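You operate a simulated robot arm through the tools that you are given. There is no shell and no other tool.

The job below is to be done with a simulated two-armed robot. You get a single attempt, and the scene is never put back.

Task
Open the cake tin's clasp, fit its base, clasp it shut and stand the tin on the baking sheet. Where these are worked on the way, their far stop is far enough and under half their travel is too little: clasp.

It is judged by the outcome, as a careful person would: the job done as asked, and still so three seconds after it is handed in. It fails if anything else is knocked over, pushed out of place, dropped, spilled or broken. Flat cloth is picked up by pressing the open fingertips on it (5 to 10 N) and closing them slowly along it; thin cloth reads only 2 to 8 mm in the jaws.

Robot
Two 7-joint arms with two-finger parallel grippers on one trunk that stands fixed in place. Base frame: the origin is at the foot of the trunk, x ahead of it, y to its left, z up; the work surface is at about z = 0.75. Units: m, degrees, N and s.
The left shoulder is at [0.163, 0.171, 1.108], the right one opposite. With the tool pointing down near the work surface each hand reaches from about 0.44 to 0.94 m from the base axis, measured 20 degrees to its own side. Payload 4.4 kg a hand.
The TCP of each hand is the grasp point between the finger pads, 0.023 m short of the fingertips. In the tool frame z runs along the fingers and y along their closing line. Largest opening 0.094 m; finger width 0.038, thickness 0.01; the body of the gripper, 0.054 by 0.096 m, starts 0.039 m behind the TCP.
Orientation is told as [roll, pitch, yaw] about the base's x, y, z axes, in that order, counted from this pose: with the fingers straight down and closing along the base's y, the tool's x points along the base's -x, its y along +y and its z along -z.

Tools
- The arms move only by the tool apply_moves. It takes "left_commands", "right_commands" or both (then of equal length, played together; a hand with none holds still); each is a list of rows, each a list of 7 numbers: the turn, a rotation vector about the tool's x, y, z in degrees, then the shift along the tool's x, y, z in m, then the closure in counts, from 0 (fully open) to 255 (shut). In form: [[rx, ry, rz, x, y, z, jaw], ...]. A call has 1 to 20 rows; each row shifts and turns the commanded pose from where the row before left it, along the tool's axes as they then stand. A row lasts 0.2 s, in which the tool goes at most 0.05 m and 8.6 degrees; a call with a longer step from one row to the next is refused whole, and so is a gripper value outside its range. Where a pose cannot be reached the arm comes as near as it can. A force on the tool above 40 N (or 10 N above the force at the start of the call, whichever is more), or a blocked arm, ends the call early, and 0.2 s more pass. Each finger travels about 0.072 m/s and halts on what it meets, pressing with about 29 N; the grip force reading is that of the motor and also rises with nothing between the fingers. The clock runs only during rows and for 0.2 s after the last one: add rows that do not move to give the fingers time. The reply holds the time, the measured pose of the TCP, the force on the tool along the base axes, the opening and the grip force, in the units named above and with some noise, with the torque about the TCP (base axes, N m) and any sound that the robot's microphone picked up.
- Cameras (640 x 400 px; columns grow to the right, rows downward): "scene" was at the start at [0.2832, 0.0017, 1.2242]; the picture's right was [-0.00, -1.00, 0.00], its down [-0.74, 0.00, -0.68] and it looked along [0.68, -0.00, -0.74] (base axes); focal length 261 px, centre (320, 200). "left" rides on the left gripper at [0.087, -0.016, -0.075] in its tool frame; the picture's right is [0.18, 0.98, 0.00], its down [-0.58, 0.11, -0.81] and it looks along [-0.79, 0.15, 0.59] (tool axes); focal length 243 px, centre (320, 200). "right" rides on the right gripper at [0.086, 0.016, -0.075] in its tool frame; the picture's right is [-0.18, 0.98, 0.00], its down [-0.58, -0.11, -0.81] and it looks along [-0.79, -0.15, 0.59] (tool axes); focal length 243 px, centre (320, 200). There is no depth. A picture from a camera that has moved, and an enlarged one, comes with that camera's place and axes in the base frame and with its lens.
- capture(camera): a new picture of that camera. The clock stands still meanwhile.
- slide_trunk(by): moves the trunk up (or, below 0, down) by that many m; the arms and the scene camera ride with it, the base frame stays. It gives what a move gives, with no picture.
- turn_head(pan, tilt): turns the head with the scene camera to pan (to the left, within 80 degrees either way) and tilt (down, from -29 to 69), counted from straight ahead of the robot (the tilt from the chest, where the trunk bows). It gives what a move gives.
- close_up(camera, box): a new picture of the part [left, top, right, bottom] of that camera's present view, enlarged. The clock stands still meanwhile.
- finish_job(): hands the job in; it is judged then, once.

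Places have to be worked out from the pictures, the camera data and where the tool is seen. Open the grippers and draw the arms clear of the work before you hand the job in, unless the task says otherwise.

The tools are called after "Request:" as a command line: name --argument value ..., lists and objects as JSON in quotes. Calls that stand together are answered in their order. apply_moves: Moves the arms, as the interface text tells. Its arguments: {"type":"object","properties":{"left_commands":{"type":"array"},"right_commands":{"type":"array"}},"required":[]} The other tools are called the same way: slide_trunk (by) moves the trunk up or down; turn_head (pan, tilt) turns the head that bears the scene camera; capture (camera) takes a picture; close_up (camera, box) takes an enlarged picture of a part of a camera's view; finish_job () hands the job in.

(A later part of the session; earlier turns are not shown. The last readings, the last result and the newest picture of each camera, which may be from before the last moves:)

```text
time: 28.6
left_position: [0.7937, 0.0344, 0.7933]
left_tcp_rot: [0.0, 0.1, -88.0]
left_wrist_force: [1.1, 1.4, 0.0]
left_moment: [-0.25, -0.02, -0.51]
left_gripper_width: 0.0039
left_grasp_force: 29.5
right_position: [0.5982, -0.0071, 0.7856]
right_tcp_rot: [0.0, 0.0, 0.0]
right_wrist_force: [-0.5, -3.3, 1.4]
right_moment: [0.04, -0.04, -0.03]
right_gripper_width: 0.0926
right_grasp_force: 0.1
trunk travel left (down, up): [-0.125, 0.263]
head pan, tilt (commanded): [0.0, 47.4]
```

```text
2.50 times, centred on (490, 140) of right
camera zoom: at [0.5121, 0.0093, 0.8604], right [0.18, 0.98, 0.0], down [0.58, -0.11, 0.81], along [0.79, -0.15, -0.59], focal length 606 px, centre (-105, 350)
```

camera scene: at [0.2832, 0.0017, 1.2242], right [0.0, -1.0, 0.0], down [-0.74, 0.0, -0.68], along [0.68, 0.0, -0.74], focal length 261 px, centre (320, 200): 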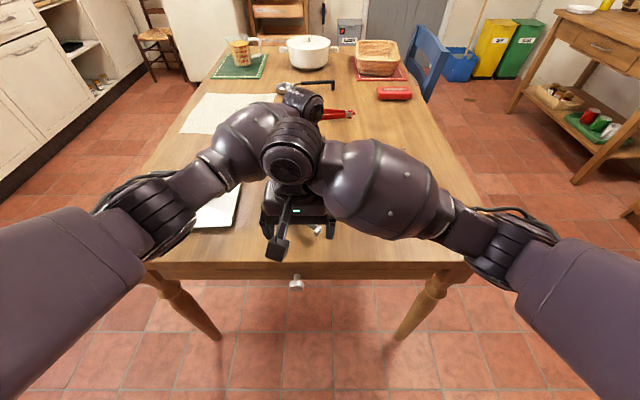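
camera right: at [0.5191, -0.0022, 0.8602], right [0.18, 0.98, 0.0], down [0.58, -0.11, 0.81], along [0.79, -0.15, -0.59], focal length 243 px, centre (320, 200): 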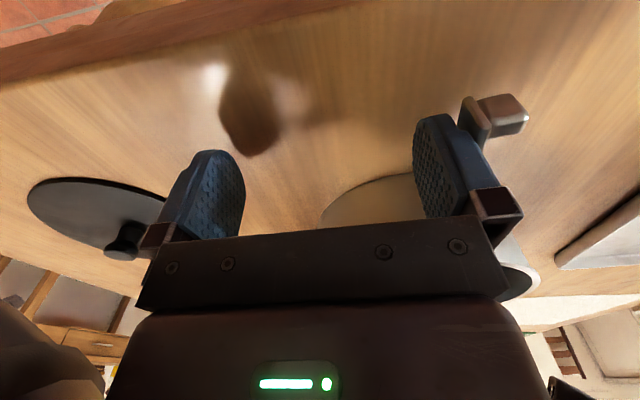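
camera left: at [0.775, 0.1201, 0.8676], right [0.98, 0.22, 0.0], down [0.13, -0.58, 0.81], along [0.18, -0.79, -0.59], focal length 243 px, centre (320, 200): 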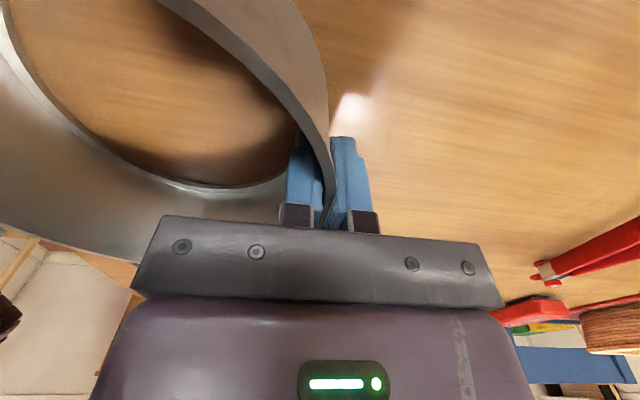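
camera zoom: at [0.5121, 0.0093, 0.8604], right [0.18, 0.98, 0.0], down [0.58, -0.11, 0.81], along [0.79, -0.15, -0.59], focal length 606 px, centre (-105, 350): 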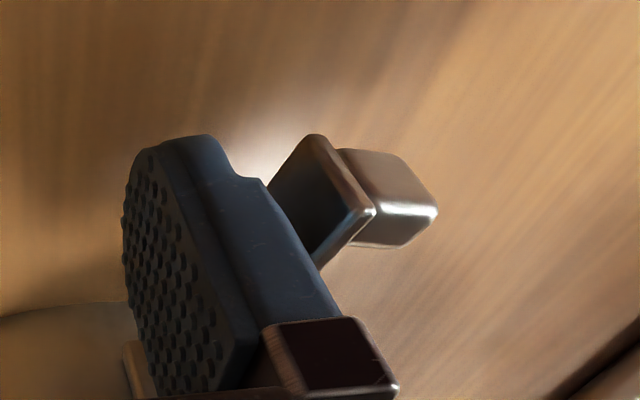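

A reaction of about 3 N has appeared, so the far stop may be here (lever past 100°). I push 4 mm more to confirm.

Request:
apply_moves --right_commands '[[0, 0, 0, 0, 0.002, 0, 0], [0, 0, 0, 0, 0.002, 0, 0], [0, 0, 0, 0, 0, 0, 0]]'

Request:
close_up --camera "scene" --box '[260, 155, 360, 255]'

```text
time: 29.4
left_position: [0.7944, 0.035, 0.7928]
left_tcp_rot: [0.1, 0.0, -87.9]
left_wrist_force: [1.1, 7.1, 0.6]
left_moment: [-0.14, 0.05, -1.13]
left_gripper_width: 0.0047
left_grasp_force: 28.9
right_position: [0.5984, -0.0022, 0.7865]
right_tcp_rot: [0.0, 0.0, -0.1]
right_wrist_force: [-0.6, -6.7, -1.0]
right_moment: [0.0, 0.01, -0.13]
right_gripper_width: 0.091
right_grasp_force: 0.1
trunk travel left (down, up): [-0.125, 0.263]
head pan, tilt (commanded): [0.0, 47.4]
```

```text
4.00 times, centred on (310, 205) of scene
camera zoom: at [0.2832, 0.0017, 1.2243], right [0.0, -1.0, 0.0], down [-0.74, 0.0, -0.68], along [0.68, 0.0, -0.74], focal length 1045 px, centre (360, 180)
```

zoom: 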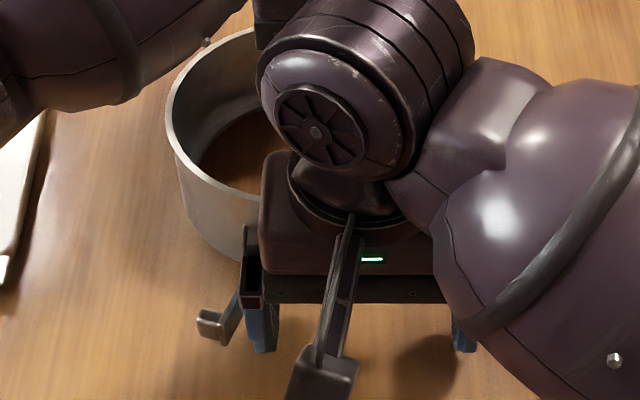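

The reaction doubled and the ring itself began to shift, so the lever is at its far stop. I back the finger off, rise, and look at the clasp and ring.

Request:
apply_moves --right_commands '[[0, 0, 0, 0, -0.008, 0, 0], [0, 0, 0, 0, -0.012, 0, 0], [0, 0, 0, 0.01, -0.015, 0, 0], [0, 0, 0, 0.01, -0.01, -0.03, 0], [0, 0, 0, 0, -0.02, -0.04, 0], [0, 0, 0, 0, -0.03, -0.03, 0], [0, 0, 0, 0, -0.04, 0, 0], [0, 0, 0, 0, -0.04, 0, 0], [0, 0, 0, 0, -0.03, 0, 0], [0, 0, 0, 0, 0, 0, 0]]'

Request:
close_up --camera "scene" --box '[255, 150, 355, 250]'

Request:
capture --camera "scene"

```text
time: 31.6
left_position: [0.7939, 0.0343, 0.7927]
left_tcp_rot: [0.0, 0.0, -88.0]
left_wrist_force: [0.5, 0.5, 0.3]
left_moment: [-0.14, -0.02, -0.07]
left_gripper_width: 0.0041
left_grasp_force: 28.8
right_position: [0.5798, -0.2088, 0.8848]
right_tcp_rot: [0.0, 0.0, 0.1]
right_wrist_force: [0.1, -0.1, 0.4]
right_moment: [0.01, -0.01, -0.03]
right_gripper_width: 0.0939
right_grasp_force: 0.1
trunk travel left (down, up): [-0.125, 0.263]
head pan, tilt (commanded): [0.0, 47.4]
```

```text
4.00 times, centred on (305, 200) of scene
camera zoom: at [0.2832, 0.0014, 1.2242], right [0.0, -1.0, 0.0], down [-0.74, 0.0, -0.68], along [0.68, 0.0, -0.74], focal length 1045 px, centre (380, 200)
```

zoom: 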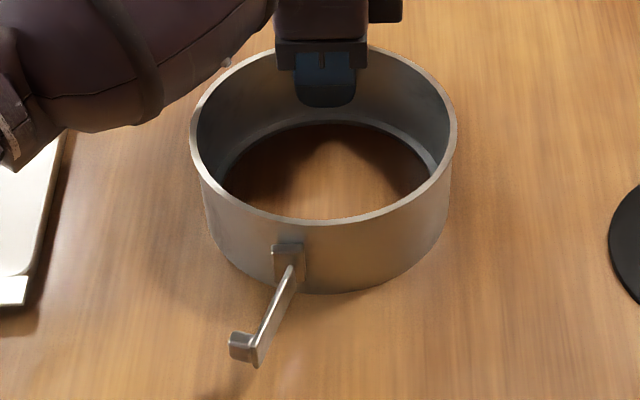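

```text
taken
camera scene: at [0.2832, 0.0014, 1.2242], right [0.0, -1.0, 0.0], down [-0.74, 0.0, -0.68], along [0.68, 0.0, -0.74], focal length 261 px, centre (320, 200)
```

scene: 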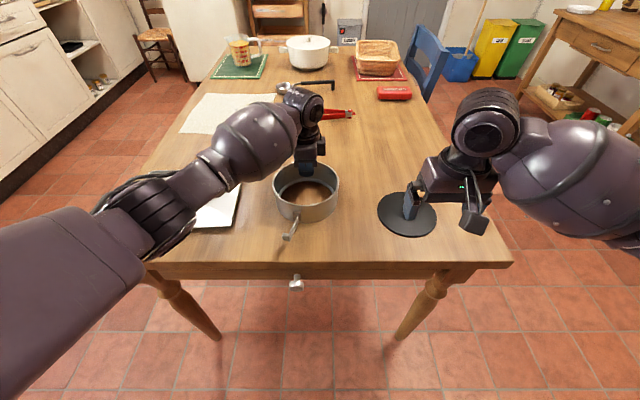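

The clasp stands open at roughly 110°, well past half its travel, and the ring is still near (0.721, 0.034). Next I look at the base disc and its knob for the right hand's pick.

Request:
capture --camera "right"

Request:
close_up --camera "scene" --box '[370, 180, 450, 245]'

```text
taken
camera right: at [0.4932, -0.1924, 0.9596], right [0.18, 0.98, 0.0], down [0.58, -0.11, 0.81], along [0.79, -0.15, -0.59], focal length 243 px, centre (320, 200)
```

right: 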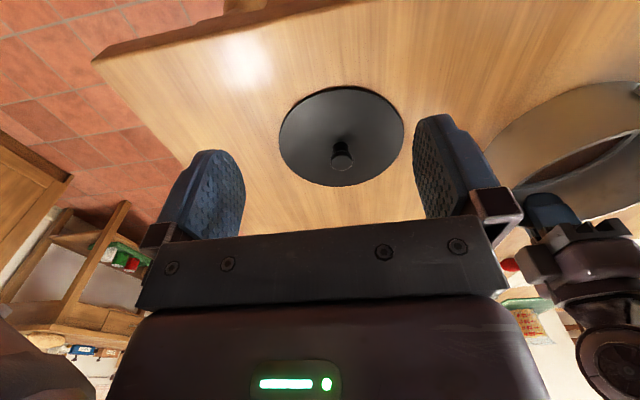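

```text
6.15 times, centred on (410, 212) of scene
camera zoom: at [0.2832, 0.0014, 1.2242], right [0.0, -1.0, 0.0], down [-0.74, 0.0, -0.68], along [0.68, 0.0, -0.74], focal length 1608 px, centre (-234, 123)
```

zoom: 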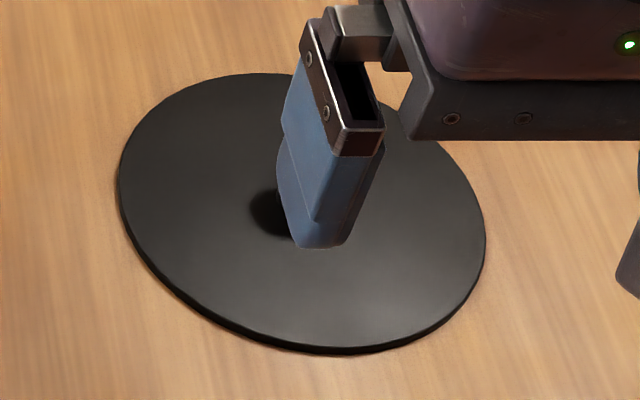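

The disc centre is near (0.675, −0.201) with its knob rising to about z 0.775, radius about 0.069 against the ring's inner 0.073. I release the ring with the left hand, lift it away and park it, while the right hand positions above the disc knob.

Request:
apply_moves --left_commands '[[0, 0, 0, 0, 0, 0, 170], [0, 0, 0, 0, 0, 0, 90], [0, 0, 0, 0, 0, 0, 0], [0, 0, 0, 0, 0, 0, 0], [0, 0, 0, 0, 0, 0, 0], [0, 0, 0, 0, 0, -0.03, 0], [0, 0, 0, 0, 0, -0.03, 0], [0, 0, 0, 0, 0, -0.03, 0], [0, 0, 0, 0, 0, -0.03, 0], [0, 0, 0, 0, 0, -0.03, 0], [0, 0, 0, 0.03, -0.02, 0, 0], [0, 0, 0, 0.03, -0.02, 0, 0], [0, 0, 0, 0.03, -0.02, 0, 0], [0, 0, 0, 0.03, -0.02, 0, 0], [0, 0, 0, 0.03, -0.02, 0, 0], [0, 0, 0, 0.03, -0.02, 0, 0], [0, 0, 0, 0.03, -0.02, 0, 0], [0, 0, 0, 0.03, -0.02, 0, 0]]' --right_commands '[[0, 0, 0, -0.019, 0.0016, 0, 0], [0, 0, 0, -0.019, 0.0016, 0, 0], [0, 0, 0, -0.019, 0.0016, 0, 0], [0, 0, 0, -0.019, 0.0016, 0, 0], [0, 0, 0, -0.019, 0.0016, 0, 0], [0, 0, 0, 0, 0, 0.012, 0], [0, 0, 0, 0, 0, 0.012, 0], [0, 0, 0, 0, 0, 0.012, 0], [0, 0, 0, 0, 0, 0.012, 0], [0, 0, 0, 0, 0, 0.012, 0], [0, 0, 0, 0, 0, 0, 0], [0, 0, 0, 0, 0, 0, 0], [0, 0, 0, 0, 0, 0, 0], [0, 0, 0, 0, 0, 0, 0], [0, 0, 0, 0, 0, 0, 0], [0, 0, 0, 0, 0, 0, 0], [0, 0, 0, 0, 0, 0, 0], [0, 0, 0, 0, 0, 0, 0]]'

Request:
capture --camera "right"

Request:
capture --camera "scene"

Request:
close_up --camera "scene" --box '[255, 150, 355, 250]'

```text
time: 35.4
left_position: [0.622, 0.2678, 0.9478]
left_tcp_rot: [0.0, 0.0, -88.0]
left_wrist_force: [-0.2, 1.0, -0.4]
left_moment: [0.0, -0.01, -0.02]
left_gripper_width: 0.0939
left_grasp_force: 0.2
right_position: [0.6713, -0.1996, 0.8258]
right_tcp_rot: [0.1, -0.1, 0.0]
right_wrist_force: [-0.6, 1.2, -0.2]
right_moment: [0.0, -0.01, -0.03]
right_gripper_width: 0.094
right_grasp_force: 0.1
trunk travel left (down, up): [-0.125, 0.263]
head pan, tilt (commanded): [0.0, 47.4]
```

```text
taken
camera right: at [0.5863, -0.1831, 0.9002], right [0.18, 0.98, 0.0], down [0.58, -0.11, 0.81], along [0.79, -0.15, -0.59], focal length 243 px, centre (320, 200)
```

right: 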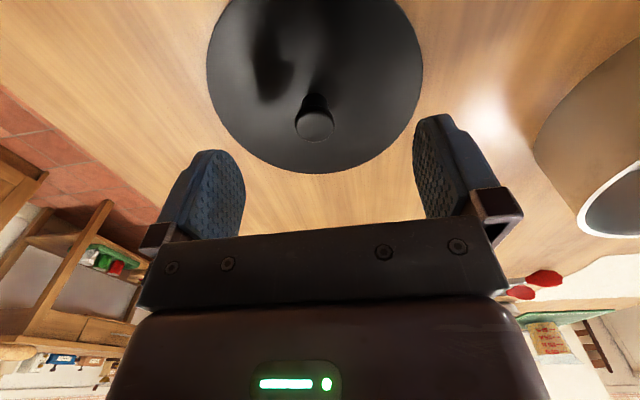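

```text
taken
camera scene: at [0.2827, 0.0016, 1.2245], right [0.0, -1.0, 0.0], down [-0.74, 0.0, -0.68], along [0.68, 0.0, -0.74], focal length 261 px, centre (320, 200)
```

scene: 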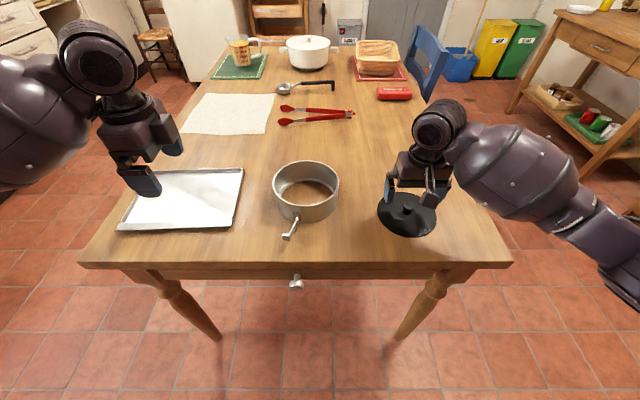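

```text
4.00 times, centred on (305, 200) of scene
camera zoom: at [0.2827, 0.0016, 1.2245], right [0.0, -1.0, 0.0], down [-0.74, 0.0, -0.68], along [0.68, 0.0, -0.74], focal length 1045 px, centre (380, 200)
```

zoom: 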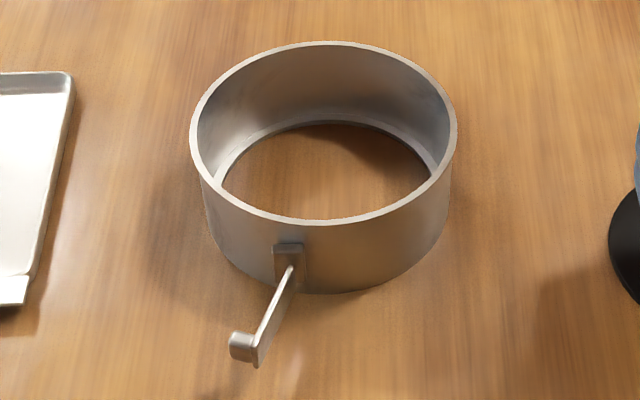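

The ring is free-standing with the clasp open. The disc knob is at about (0.675, −0.203); I correct the hand, lower until the fingertips are a few mm above the disc, and close on the knob.

Request:
apply_moves --right_commands '[[0, 0, 0, -0.004, -0.0025, 0.01, 0], [0, 0, 0, 0, 0, 0.01, 0], [0, 0, 0, 0, 0, 0.01, 0], [0, 0, 0, 0, 0, 0.008, 0], [0, 0, 0, 0, 0, 0.006, 0], [0, 0, 0, 0, 0, 0, 0]]'

Request:
close_up --camera "scene" --box '[365, 165, 455, 245]'

Request:
capture --camera "right"

```text
time: 36.8
left_position: [0.6232, 0.2669, 0.9459]
left_tcp_rot: [-0.1, 0.0, -87.8]
left_wrist_force: [-0.5, -0.1, -0.4]
left_moment: [0.01, -0.02, 0.01]
left_gripper_width: 0.0939
left_grasp_force: 0.1
right_position: [0.6788, -0.2024, 0.7824]
right_tcp_rot: [0.0, 0.1, 0.1]
right_wrist_force: [-0.6, -0.2, -0.3]
right_moment: [-0.02, 0.01, 0.0]
right_gripper_width: 0.0939
right_grasp_force: 0.0
trunk travel left (down, up): [-0.125, 0.263]
head pan, tilt (commanded): [0.0, 47.4]
```

```text
5.00 times, centred on (410, 205) of scene
camera zoom: at [0.2832, 0.0016, 1.2243], right [0.0, -1.0, 0.0], down [-0.74, 0.0, -0.68], along [0.68, 0.0, -0.74], focal length 1306 px, centre (-130, 175)
```

zoom: 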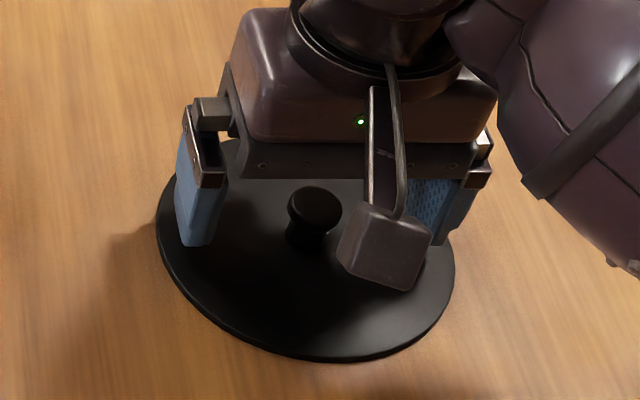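

```text
taken
camera right: at [0.5926, -0.1855, 0.8559], right [0.18, 0.98, 0.0], down [0.58, -0.11, 0.81], along [0.79, -0.15, -0.59], focal length 243 px, centre (320, 200)
```

right: 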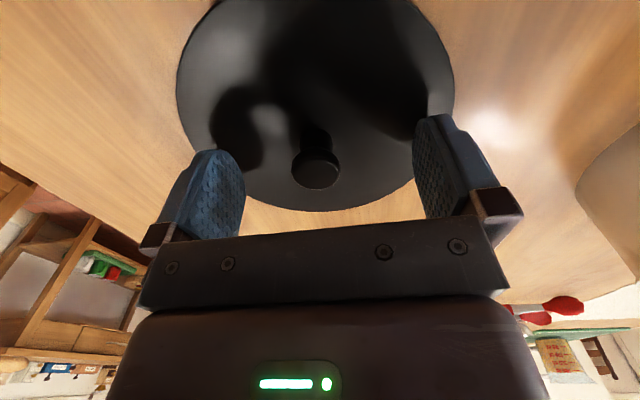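

Knob sits between the pads (about x 0.674, y −0.203). I close on it gradually.

Request:
apply_moves --right_commands '[[0, 0, 0, 0.003, 0, 0, 80], [0, 0, 0, 0, 0, 0, 140], [0, 0, 0, 0, 0, 0, 180], [0, 0, 0, 0, 0, 0, 220], [0, 0, 0, 0, 0, 0, 255], [0, 0, 0, 0, 0, 0, 255]]'

Request:
close_up --camera "scene" --box '[365, 165, 455, 245]'

Request:
capture --camera "right"

```text
time: 38.2
left_position: [0.6232, 0.2669, 0.9461]
left_tcp_rot: [0.1, 0.0, -87.9]
left_wrist_force: [-0.3, 0.1, 0.2]
left_moment: [0.0, 0.0, -0.02]
left_gripper_width: 0.0941
left_grasp_force: 0.1
right_position: [0.676, -0.2026, 0.7815]
right_tcp_rot: [-0.1, 0.0, -0.1]
right_wrist_force: [0.1, -0.4, -0.8]
right_moment: [-0.01, 0.01, -0.01]
right_gripper_width: 0.0225
right_grasp_force: 29.4
trunk travel left (down, up): [-0.125, 0.263]
head pan, tilt (commanded): [0.0, 47.4]
```

```text
5.00 times, centred on (410, 205) of scene
camera zoom: at [0.2832, 0.0017, 1.2242], right [0.0, -1.0, 0.0], down [-0.74, 0.0, -0.68], along [0.68, 0.0, -0.74], focal length 1306 px, centre (-130, 175)
```

zoom: 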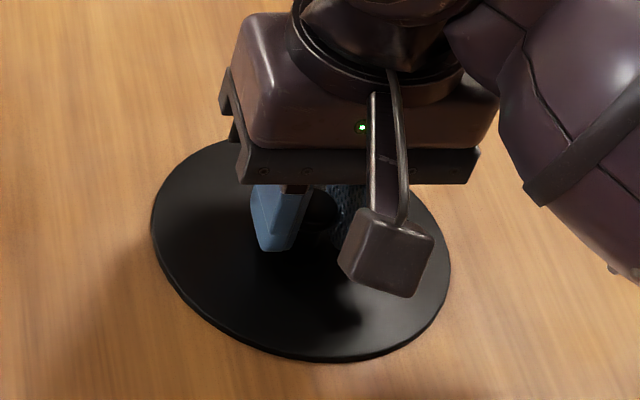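

```text
taken
camera right: at [0.5891, -0.1851, 0.8562], right [0.18, 0.98, 0.0], down [0.58, -0.11, 0.81], along [0.79, -0.15, -0.59], focal length 243 px, centre (320, 200)
```

right: 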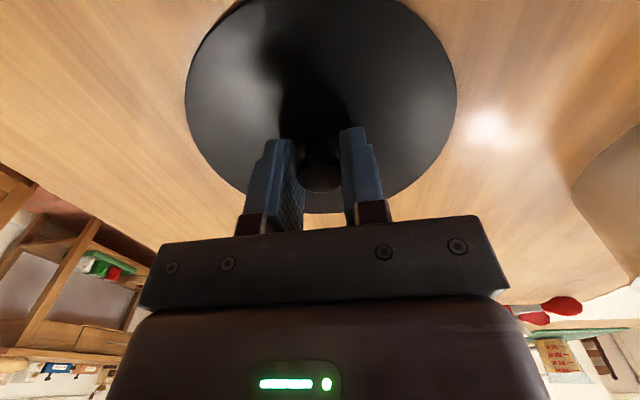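

The knob is held (22.5 mm, 29 N). I lift the disc 8 cm and carry it over the ring, hovering to check alignment.

Request:
apply_moves --right_commands '[[0, 0, 0, 0, 0, -0.01, 255], [0, 0, 0, 0, 0, -0.02, 255], [0, 0, 0, 0, 0, -0.025, 255], [0, 0, 0, 0, 0, -0.025, 255], [0, 0, 0, -0.006, 0.026, 0, 255], [0, 0, 0, -0.006, 0.03, 0, 255], [0, 0, 0, -0.006, 0.03, 0, 255], [0, 0, 0, -0.006, 0.03, 0, 255], [0, 0, 0, -0.006, 0.03, 0, 255], [0, 0, 0, -0.006, 0.03, 0, 255], [0, 0, 0, -0.006, 0.03, 0, 255], [0, 0, 0, -0.0055, 0.0306, 0, 255], [0, 0, 0, 0, 0, 0, 255]]'

Request:
close_up --camera "scene" --box '[255, 140, 375, 250]'

Request:
capture --camera "right"

Request:
capture --camera "left"

```text
time: 41.0
left_position: [0.6234, 0.269, 0.9454]
left_tcp_rot: [0.0, 0.1, -88.0]
left_wrist_force: [-0.1, 0.1, 0.5]
left_moment: [-0.01, 0.01, 0.04]
left_gripper_width: 0.0938
left_grasp_force: 0.0
right_position: [0.7218, 0.0355, 0.8622]
right_tcp_rot: [0.1, 0.0, 0.1]
right_wrist_force: [-0.4, -0.6, -0.8]
right_moment: [-0.03, 0.02, -0.02]
right_gripper_width: 0.0228
right_grasp_force: 29.0
trunk travel left (down, up): [-0.125, 0.263]
head pan, tilt (commanded): [0.0, 47.4]
```

```text
3.64 times, centred on (315, 195) of scene
camera zoom: at [0.2833, 0.002, 1.2242], right [0.0, -1.0, 0.0], down [-0.74, 0.0, -0.68], along [0.68, 0.0, -0.74], focal length 950 px, centre (338, 218)
```

zoom: 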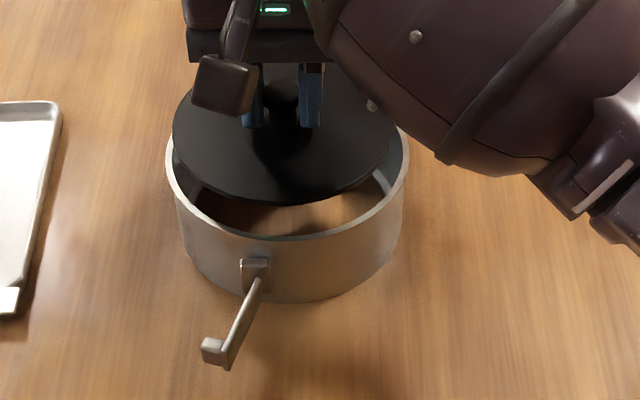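

```text
taken
camera right: at [0.6364, 0.051, 0.9361], right [0.18, 0.98, 0.0], down [0.58, -0.11, 0.81], along [0.79, -0.15, -0.59], focal length 243 px, centre (320, 200)
```

right: 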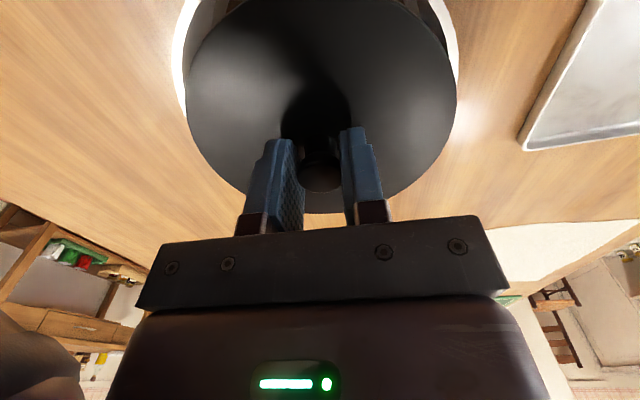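

```text
taken
camera left: at [0.6043, 0.3532, 1.0203], right [0.98, 0.22, 0.0], down [0.13, -0.58, 0.81], along [0.18, -0.79, -0.59], focal length 243 px, centre (320, 200)
```

left: 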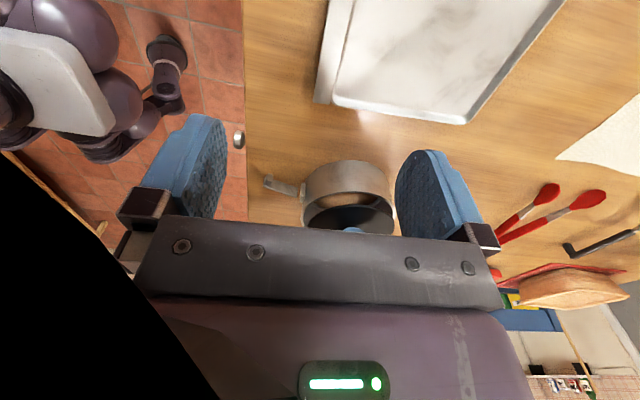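

The disc appears centred over the ring within about 2 mm in both views. I lower it to just above the rim for a finer check.

Request:
apply_moves --right_commands '[[0, 0, 0, 0, 0, 0.007, 255], [0, 0, 0, 0, 0, 0.007, 255], [0, 0, 0, 0, 0, 0, 255]]'

Request:
close_up --camera "scene" --box '[260, 150, 345, 235]'

Request:
close_up --camera "right" --box '[150, 0, 490, 230]'

Request:
close_up --camera "left" --box '[250, 130, 410, 240]'

```text
time: 41.8
left_position: [0.6228, 0.2667, 0.9465]
left_tcp_rot: [0.0, 0.0, -88.0]
left_wrist_force: [0.4, 1.1, 0.7]
left_moment: [0.01, -0.01, 0.02]
left_gripper_width: 0.0941
left_grasp_force: 0.1
right_position: [0.7212, 0.0339, 0.8463]
right_tcp_rot: [0.0, 0.0, 0.1]
right_wrist_force: [0.3, 1.1, -0.9]
right_moment: [0.05, 0.0, 0.01]
right_gripper_width: 0.0224
right_grasp_force: 29.2
trunk travel left (down, up): [-0.125, 0.263]
head pan, tilt (commanded): [0.0, 47.4]
```

```text
4.71 times, centred on (302, 192) of scene
camera zoom: at [0.2832, 0.0017, 1.2243], right [0.0, -1.0, 0.0], down [-0.74, 0.0, -0.68], along [0.68, 0.0, -0.74], focal length 1230 px, centre (402, 235)
```

zoom: 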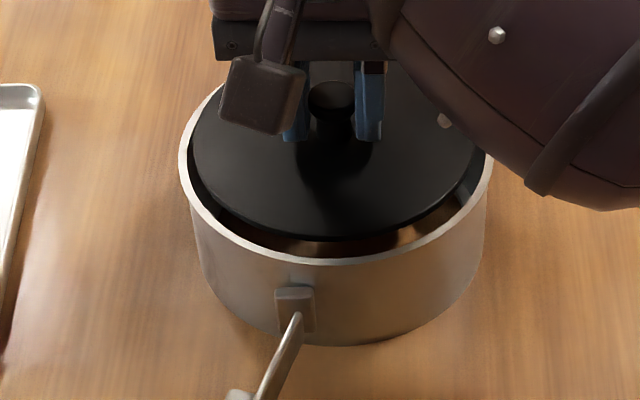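

```text
1.74 times, centred on (320, 115) of right
camera zoom: at [0.6365, 0.0498, 0.9216], right [0.18, 0.98, 0.0], down [0.58, -0.11, 0.81], along [0.79, -0.15, -0.59], focal length 422 px, centre (320, 348)
```

zoom: 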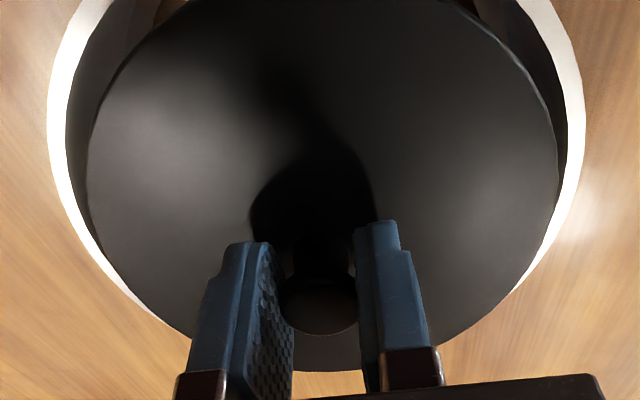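

```text
3.64 times, centred on (330, 185) of left
camera zoom: at [0.6042, 0.3529, 1.0205], right [0.98, 0.22, 0.0], down [0.13, -0.58, 0.81], along [0.18, -0.79, -0.59], focal length 882 px, centre (284, 254)
```

zoom: 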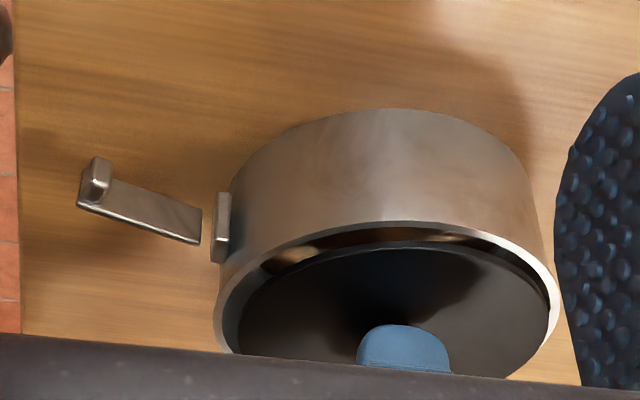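

Alignment looks within about 2 mm by all three views. I lower gently past the rim in small steps, watching for any contact force.

Request:
apply_moves --right_commands '[[0, 0, 0, 0, 0, 0.003, 255], [0, 0, 0, 0, 0, 0.003, 255], [0, 0, 0, 0, 0, 0.003, 255], [0, 0, 0, 0, 0, 0.003, 255], [0, 0, 0, 0, 0, 0.003, 255], [0, 0, 0, 0, 0, 0, 255]]'

Request:
close_up --camera "scene" --box '[260, 150, 345, 235]'

Request:
close_up --camera "right" --box '[150, 0, 490, 230]'

Request:
close_up --camera "left" --box '[250, 130, 410, 240]'

```text
time: 43.2
left_position: [0.6228, 0.2675, 0.946]
left_tcp_rot: [0.0, 0.0, -88.0]
left_wrist_force: [-0.3, -0.5, 0.1]
left_moment: [-0.02, 0.01, 0.02]
left_gripper_width: 0.0939
left_grasp_force: 0.1
right_position: [0.7216, 0.0337, 0.8321]
right_tcp_rot: [-0.1, 0.0, 0.0]
right_wrist_force: [-0.3, 0.1, 0.3]
right_moment: [-0.01, -0.02, 0.0]
right_gripper_width: 0.0224
right_grasp_force: 29.6
trunk travel left (down, up): [-0.125, 0.263]
head pan, tilt (commanded): [0.0, 47.4]
```

```text
4.71 times, centred on (302, 192) of scene
camera zoom: at [0.2833, 0.0017, 1.2243], right [0.0, -1.0, 0.0], down [-0.74, 0.0, -0.68], along [0.68, 0.0, -0.74], focal length 1230 px, centre (402, 235)
```

zoom: 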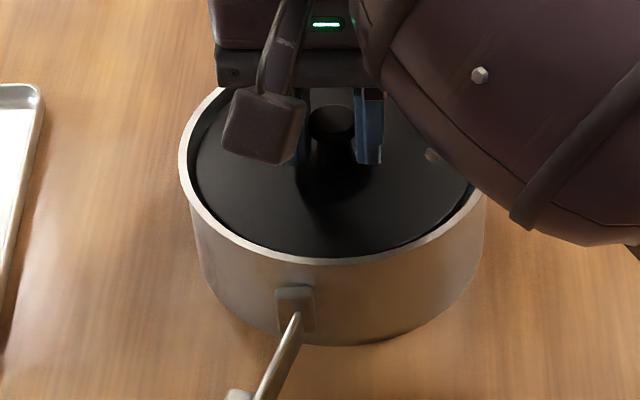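

```text
1.74 times, centred on (320, 115) of right
camera zoom: at [0.6352, 0.05, 0.9077], right [0.18, 0.98, 0.0], down [0.58, -0.11, 0.81], along [0.79, -0.15, -0.59], focal length 422 px, centre (320, 348)
```

zoom: 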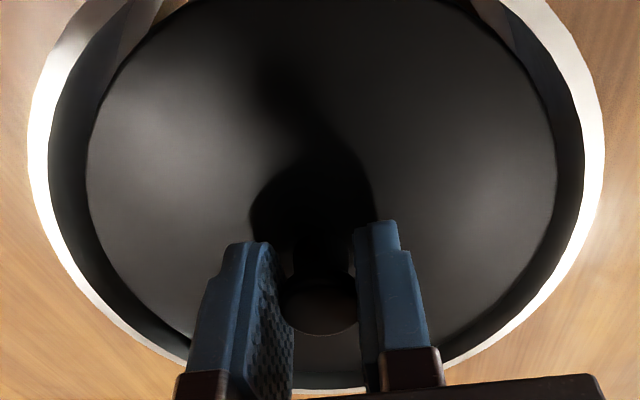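

```text
3.64 times, centred on (330, 185) of left
camera zoom: at [0.6043, 0.3529, 1.0205], right [0.98, 0.22, 0.0], down [0.13, -0.58, 0.81], along [0.18, -0.79, -0.59], focal length 882 px, centre (284, 254)
```

zoom: 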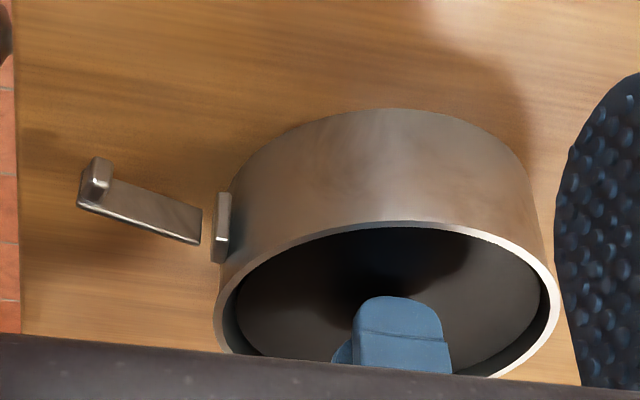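

The disc is inside the ring with no contact force and clear gaps all round. I keep lowering in small steps toward the inner ledge.

Request:
apply_moves --right_commands '[[0, 0, 0, 0, -0.0005, 0.004, 255], [0, 0, 0, 0, -0.0005, 0.004, 255], [0, 0, 0, 0, 0, 0.004, 255], [0, 0, 0, 0, 0, 0.004, 255], [0, 0, 0, 0, 0, 0.004, 255], [0, 0, 0, 0, 0, 0.004, 255], [0, 0, 0, 0, 0, 0.004, 255], [0, 0, 0, 0, 0, 0.004, 255], [0, 0, 0, 0, 0, 0.004, 255], [0, 0, 0, 0, 0, 0.004, 255], [0, 0, 0, 0, 0, 0, 255]]'

Request:
close_up --camera "right" --box '[150, 0, 490, 230]'

Request:
close_up --camera "left" --box '[250, 130, 410, 240]'

```text
time: 45.6
left_position: [0.6226, 0.2673, 0.945]
left_tcp_rot: [0.0, 0.0, -88.0]
left_wrist_force: [0.2, 0.6, -0.6]
left_moment: [0.03, 0.01, -0.01]
left_gripper_width: 0.0939
left_grasp_force: 0.0
right_position: [0.7233, 0.0339, 0.7925]
right_tcp_rot: [0.0, 0.0, 0.0]
right_wrist_force: [0.2, 0.8, -0.9]
right_moment: [0.0, -0.02, 0.01]
right_gripper_width: 0.0224
right_grasp_force: 29.1
trunk travel left (down, up): [-0.125, 0.263]
head pan, tilt (commanded): [0.0, 47.4]
```

```text
1.74 times, centred on (320, 115) of right
camera zoom: at [0.6364, 0.0501, 0.8675], right [0.18, 0.98, 0.0], down [0.58, -0.11, 0.81], along [0.79, -0.15, -0.59], focal length 422 px, centre (320, 348)
```

zoom: 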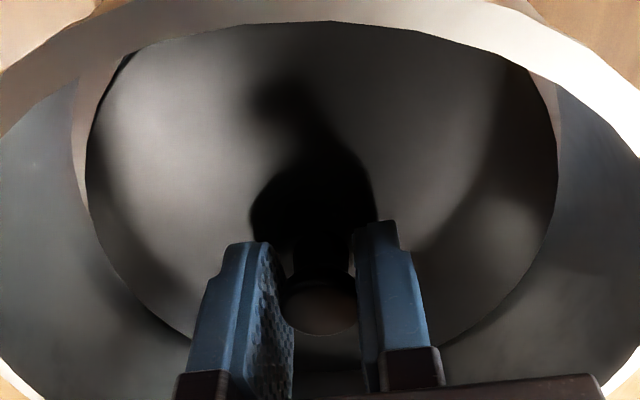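

```text
3.64 times, centred on (330, 185) of left
camera zoom: at [0.6043, 0.3529, 1.0205], right [0.98, 0.22, 0.0], down [0.13, -0.58, 0.81], along [0.18, -0.79, -0.59], focal length 882 px, centre (284, 254)
```

zoom: 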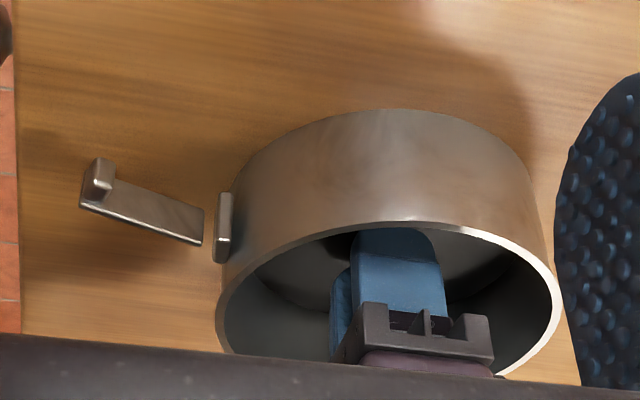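

Disc is about a centimetre above table level with still no contact. I continue in 2 mm steps to seat it on the ledge.

Request:
apply_moves --right_commands '[[0, 0, 0, 0, 0, 0.002, 255], [0, 0, 0, 0, 0, 0.002, 255], [0, 0, 0, 0, 0, 0.0015, 255], [0, 0, 0, 0, 0, 0, 255]]'

Request:
close_up --camera "right" --box '[150, 0, 490, 230]'

```text
time: 46.6
left_position: [0.6233, 0.2683, 0.9453]
left_tcp_rot: [0.0, 0.1, -87.9]
left_wrist_force: [0.0, 0.0, 0.2]
left_moment: [0.0, 0.0, 0.0]
left_gripper_width: 0.0939
left_grasp_force: 0.1
right_position: [0.7209, 0.0344, 0.789]
right_tcp_rot: [-0.1, 0.0, 0.1]
right_wrist_force: [-0.1, 1.0, -1.1]
right_moment: [0.0, -0.01, -0.01]
right_gripper_width: 0.0226
right_grasp_force: 29.0
trunk travel left (down, up): [-0.125, 0.263]
head pan, tilt (commanded): [0.0, 47.4]
```

```text
1.74 times, centred on (320, 115) of right
camera zoom: at [0.6357, 0.05, 0.8633], right [0.18, 0.98, 0.0], down [0.58, -0.11, 0.81], along [0.79, -0.15, -0.59], focal length 422 px, centre (320, 348)
```

zoom: 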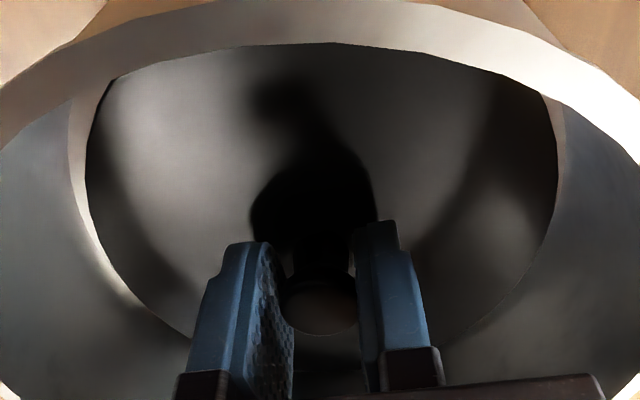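

Still no seating force at z≈0.788. I go on in 1.5 mm steps.

Request:
apply_moves --right_commands '[[0, 0, 0, 0, 0, 0.0015, 255], [0, 0, 0, 0, 0, 0.0015, 255], [0, 0, 0, 0, 0, 0, 255]]'

Request:
close_up --camera "right" --box '[150, 0, 490, 230]'

```text
time: 47.4
left_position: [0.6229, 0.2677, 0.946]
left_tcp_rot: [0.1, 0.1, -87.9]
left_wrist_force: [-0.2, -0.5, -0.6]
left_moment: [-0.01, 0.0, 0.02]
left_gripper_width: 0.0941
left_grasp_force: 0.1
right_position: [0.7222, 0.0349, 0.7854]
right_tcp_rot: [0.0, -0.1, 0.0]
right_wrist_force: [-0.1, -0.6, 4.6]
right_moment: [-0.02, 0.25, -0.03]
right_gripper_width: 0.0225
right_grasp_force: 28.8
trunk travel left (down, up): [-0.125, 0.263]
head pan, tilt (commanded): [0.0, 47.4]
```

```text
1.74 times, centred on (320, 115) of right
camera zoom: at [0.6349, 0.0505, 0.8602], right [0.18, 0.98, 0.0], down [0.58, -0.11, 0.81], along [0.79, -0.15, -0.59], focal length 422 px, centre (320, 348)
```

zoom: 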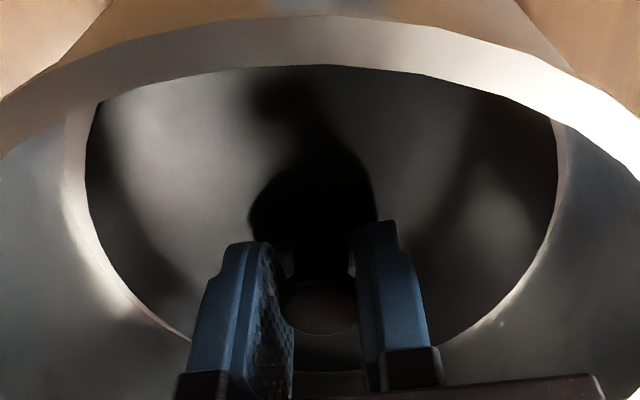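

A 4.6 N seating force appears at about 4 mm above table level: the disc has reached the ledge. I open the jaws part-way and lift straight out, then inspect.

Request:
apply_moves --right_commands '[[0, 0, 0, 0, 0, -0.0005, 200], [0, 0, 0, 0, 0, 0, 150], [0, 0, 0, 0, 0, 0, 120], [0, 0, 0, 0, 0, 0, 120], [0, 0, 0, 0, 0, -0.01, 120], [0, 0, 0, 0, 0, -0.02, 120], [0, 0, 0, 0, 0, -0.03, 120], [0, 0, 0, 0, 0, -0.03, 120], [0, 0, 0, 0, 0, -0.03, 120], [0, 0, 0, 0.02, -0.04, 0, 60], [0, 0, 0, 0.02, -0.04, 0, 0], [0, 0, 0, 0.02, -0.04, 0, 0], [0, 0, 0, 0.02, -0.04, 0, 0], [0, 0, 0, 0.02, -0.04, 0, 0], [0, 0, 0, 0, 0, 0, 0]]'

Request:
close_up --camera "scene" --box '[260, 150, 350, 250]'

Request:
capture --camera "scene"

Request:
close_up --camera "left" --box '[250, 130, 410, 240]'

```text
time: 50.6
left_position: [0.6229, 0.2676, 0.9458]
left_tcp_rot: [0.1, 0.0, -88.0]
left_wrist_force: [0.7, -0.7, -0.2]
left_moment: [0.01, -0.01, 0.04]
left_gripper_width: 0.0941
left_grasp_force: 0.1
right_position: [0.621, -0.1709, 0.903]
right_tcp_rot: [0.0, 0.1, 0.1]
right_wrist_force: [0.5, 0.6, -0.6]
right_moment: [-0.01, -0.07, 0.01]
right_gripper_width: 0.094
right_grasp_force: 0.0
trunk travel left (down, up): [-0.125, 0.263]
head pan, tilt (commanded): [0.0, 47.4]
```

```text
4.00 times, centred on (305, 200) of scene
camera zoom: at [0.2833, 0.0011, 1.2241], right [0.0, -1.0, 0.0], down [-0.74, 0.0, -0.68], along [0.68, 0.0, -0.74], focal length 1045 px, centre (380, 200)
```

zoom: 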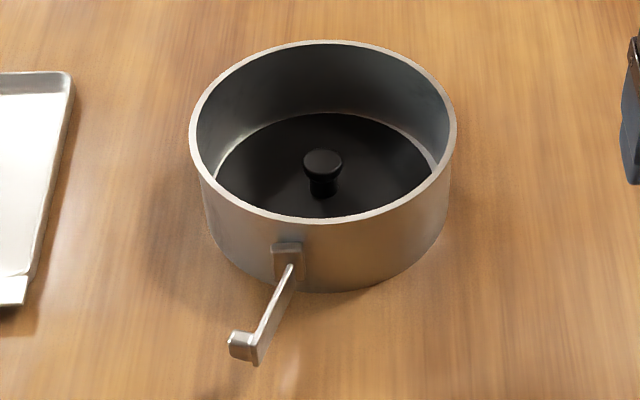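

```text
taken
camera scene: at [0.2833, 0.0011, 1.2241], right [0.0, -1.0, 0.0], down [-0.74, 0.0, -0.68], along [0.68, 0.0, -0.74], focal length 261 px, centre (320, 200)
```

scene: 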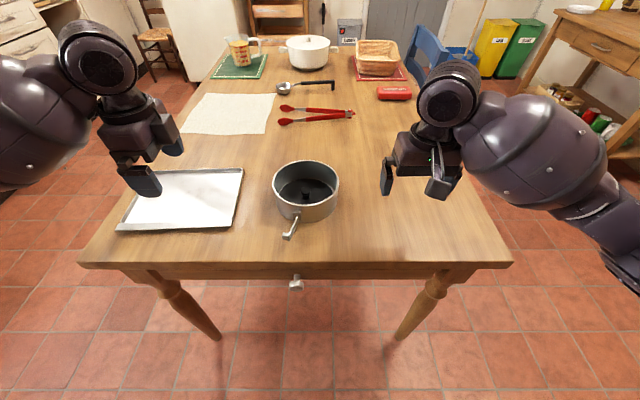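

```text
3.64 times, centred on (330, 185) of left
camera zoom: at [0.6044, 0.3524, 1.0204], right [0.98, 0.22, 0.0], down [0.13, -0.58, 0.81], along [0.18, -0.79, -0.59], focal length 882 px, centre (284, 254)
```

zoom: 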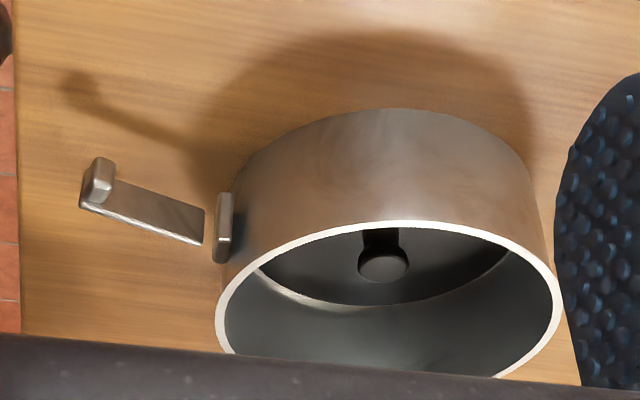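

The base lies flat at the bottom of the ring with a thin ledge visible around it. I zoom in to confirm that it is seated level.

Request:
close_up --camera "scene" --box '[270, 155, 342, 215]'

Request:
capture --camera "right"

```text
6.67 times, centred on (306, 185) of scene
camera zoom: at [0.2833, 0.0011, 1.2241], right [0.0, -1.0, 0.0], down [-0.74, 0.0, -0.68], along [0.68, 0.0, -0.74], focal length 1742 px, centre (413, 300)
```

zoom: 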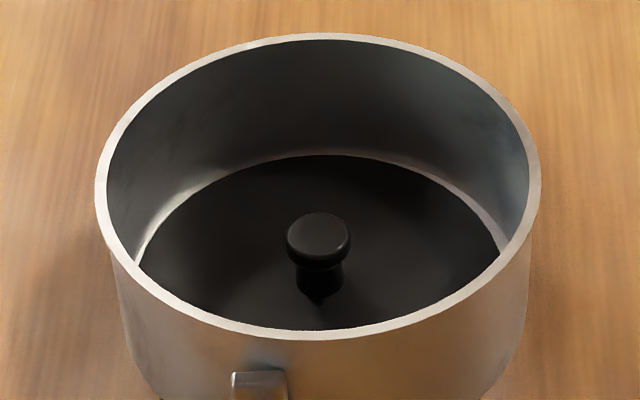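

```text
taken
camera right: at [0.5341, -0.154, 0.9775], right [0.18, 0.98, 0.0], down [0.58, -0.11, 0.81], along [0.79, -0.15, -0.59], focal length 243 px, centre (320, 200)
```

right: 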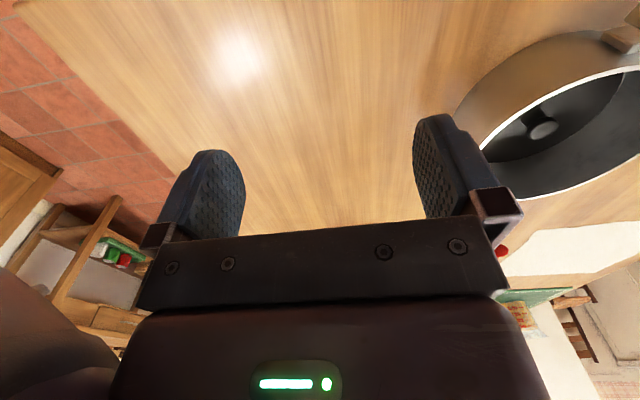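

The base is seated level on the ledge. Now for closing the clasp: I will close the left jaws as a paddle, come down on the left of the open lever, and sweep it back round; first I position it and check.

Request:
apply_moves --left_commands '[[0, 0, 2, 0, 0, 0, 120], [0, 0, 0, -0.0276, -0.0042, 0, 200], [0, 0, 0, -0.0276, -0.0042, 0, 255], [0, 0, 0, -0.0276, -0.0042, 0, 255], [0, 0, 0, -0.0276, -0.0042, 0, 255], [0, 0, 0, -0.0276, -0.0042, 0, 255], [0, 0, 0, 0, 0, 0.02, 255], [0, 0, 0, 0, 0, 0.02, 255], [0, 0, 0, 0, 0, 0.02, 255], [0, 0, 0, 0, 0, 0.02, 255], [0, 0, 0, 0, 0, 0.02, 255], [0, 0, 0, 0, 0, 0.02, 255], [0, 0, 0, 0, 0, 0.02, 255], [0, 0, 0, 0, 0, 0.019, 255], [0, 0, 0, 0, 0, 0, 255]]'

Request:
close_up --camera "scene" --box '[240, 150, 360, 260]'

Request:
capture --camera "left"

```text
time: 53.8
left_position: [0.603, 0.1315, 0.786]
left_tcp_rot: [-0.1, 0.0, -90.0]
left_wrist_force: [0.5, 0.9, 0.2]
left_moment: [-0.01, -0.03, -0.04]
left_gripper_width: 0.0
left_grasp_force: 29.1
right_position: [0.6205, -0.1689, 0.9028]
right_tcp_rot: [0.0, 0.0, 0.1]
right_wrist_force: [-0.4, 0.2, 0.2]
right_moment: [0.02, 0.0, -0.02]
right_gripper_width: 0.0937
right_grasp_force: 0.0
trunk travel left (down, up): [-0.125, 0.263]
head pan, tilt (commanded): [0.0, 47.4]
```

```text
3.64 times, centred on (300, 205) of scene
camera zoom: at [0.283, 0.0016, 1.2244], right [0.0, -1.0, 0.0], down [-0.74, 0.0, -0.68], along [0.68, 0.0, -0.74], focal length 950 px, centre (393, 182)
```

zoom: 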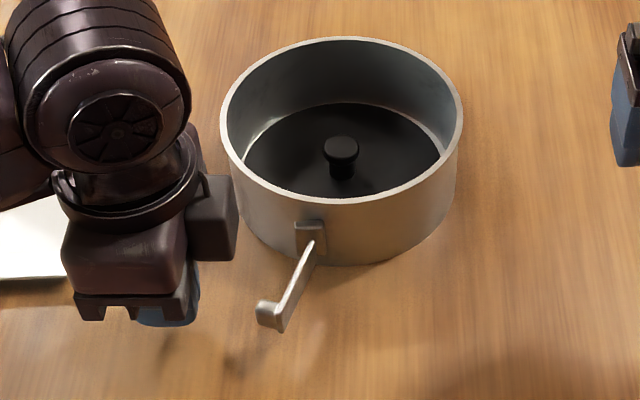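

```text
taken
camera left: at [0.587, 0.2166, 0.8605], right [0.98, 0.18, 0.0], down [0.11, -0.58, 0.81], along [0.15, -0.79, -0.59], focal length 243 px, centre (320, 200)
```

left: 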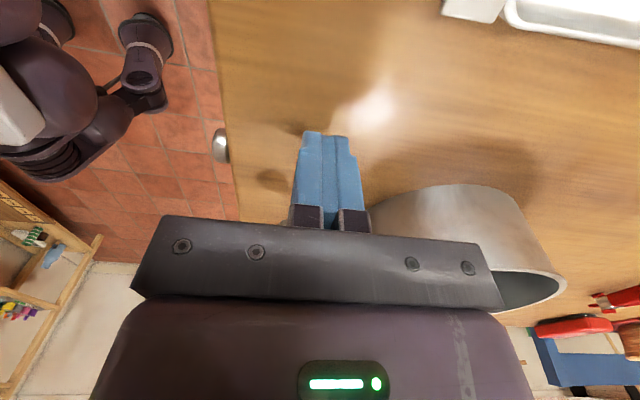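

The paddle is at (0.603, 0.13) left of the lever's knob. I sweep it right along the arc to turn the lever back to about half-way, then check.

Request:
apply_moves --left_commands '[[0, 0, 0, -0.018, 0, 0, 255], [0, 0, 0, -0.017, 0, 0, 255], [0, 0, 0, -0.0085, -0.0075, 0, 255], [0, 0, 0, -0.0085, -0.0075, 0, 255], [0, 0, 0, -0.0085, -0.0045, 0, 255], [0, 0, 0, -0.0085, -0.0045, 0, 255], [0, 0, 0, -0.013, -0.0005, 0, 255], [0, 0, 0, -0.0135, 0, 0, 255], [0, 0, 0, 0, 0, 0, 255]]'

Request:
close_up --camera "scene" --box '[240, 150, 360, 260]'

Request:
capture --camera "left"

Request:
capture --camera "right"

```text
time: 55.8
left_position: [0.5786, 0.0342, 0.7851]
left_tcp_rot: [0.0, 0.0, -90.1]
left_wrist_force: [-0.5, 0.1, -0.6]
left_moment: [-0.03, -0.02, 0.0]
left_gripper_width: 0.0
left_grasp_force: 28.9
right_position: [0.6193, -0.1709, 0.9035]
right_tcp_rot: [0.0, 0.0, 0.0]
right_wrist_force: [-0.3, 0.3, -0.6]
right_moment: [0.01, 0.02, 0.01]
right_gripper_width: 0.0944
right_grasp_force: 0.1
trunk travel left (down, up): [-0.125, 0.263]
head pan, tilt (commanded): [0.0, 47.4]
```

```text
3.64 times, centred on (300, 205) of scene
camera zoom: at [0.2832, 0.0015, 1.2242], right [0.0, -1.0, 0.0], down [-0.74, 0.0, -0.68], along [0.68, 0.0, -0.74], focal length 950 px, centre (393, 182)
```

zoom: 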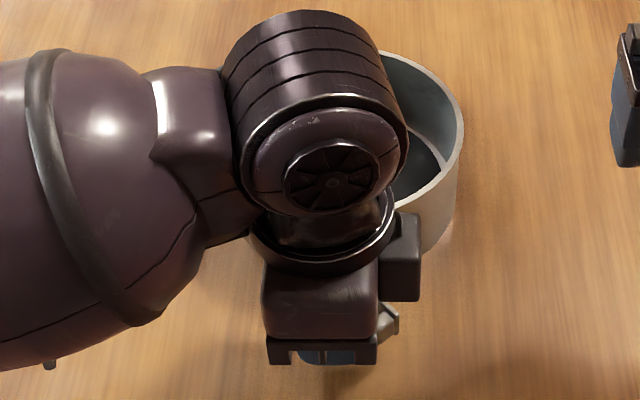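

```text
taken
camera left: at [0.562, 0.1199, 0.8595], right [0.98, 0.18, 0.0], down [0.11, -0.58, 0.81], along [0.15, -0.79, -0.59], focal length 243 px, centre (320, 200)
```

left: 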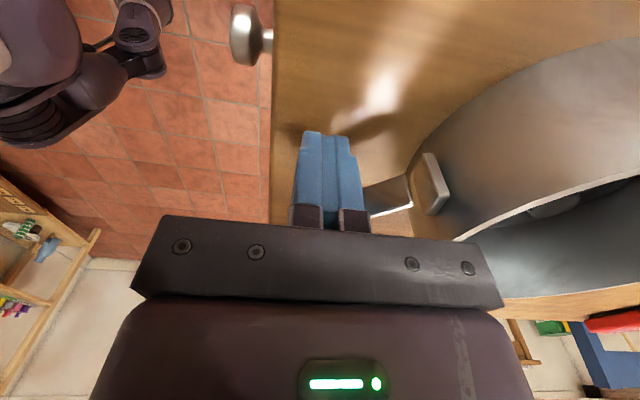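

```text
taken
camera right: at [0.5343, -0.1533, 0.9777], right [0.18, 0.98, 0.0], down [0.58, -0.11, 0.81], along [0.79, -0.15, -0.59], focal length 243 px, centre (320, 200)
```

right: 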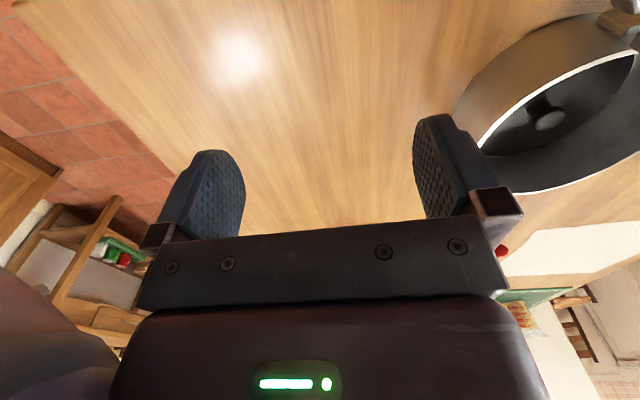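

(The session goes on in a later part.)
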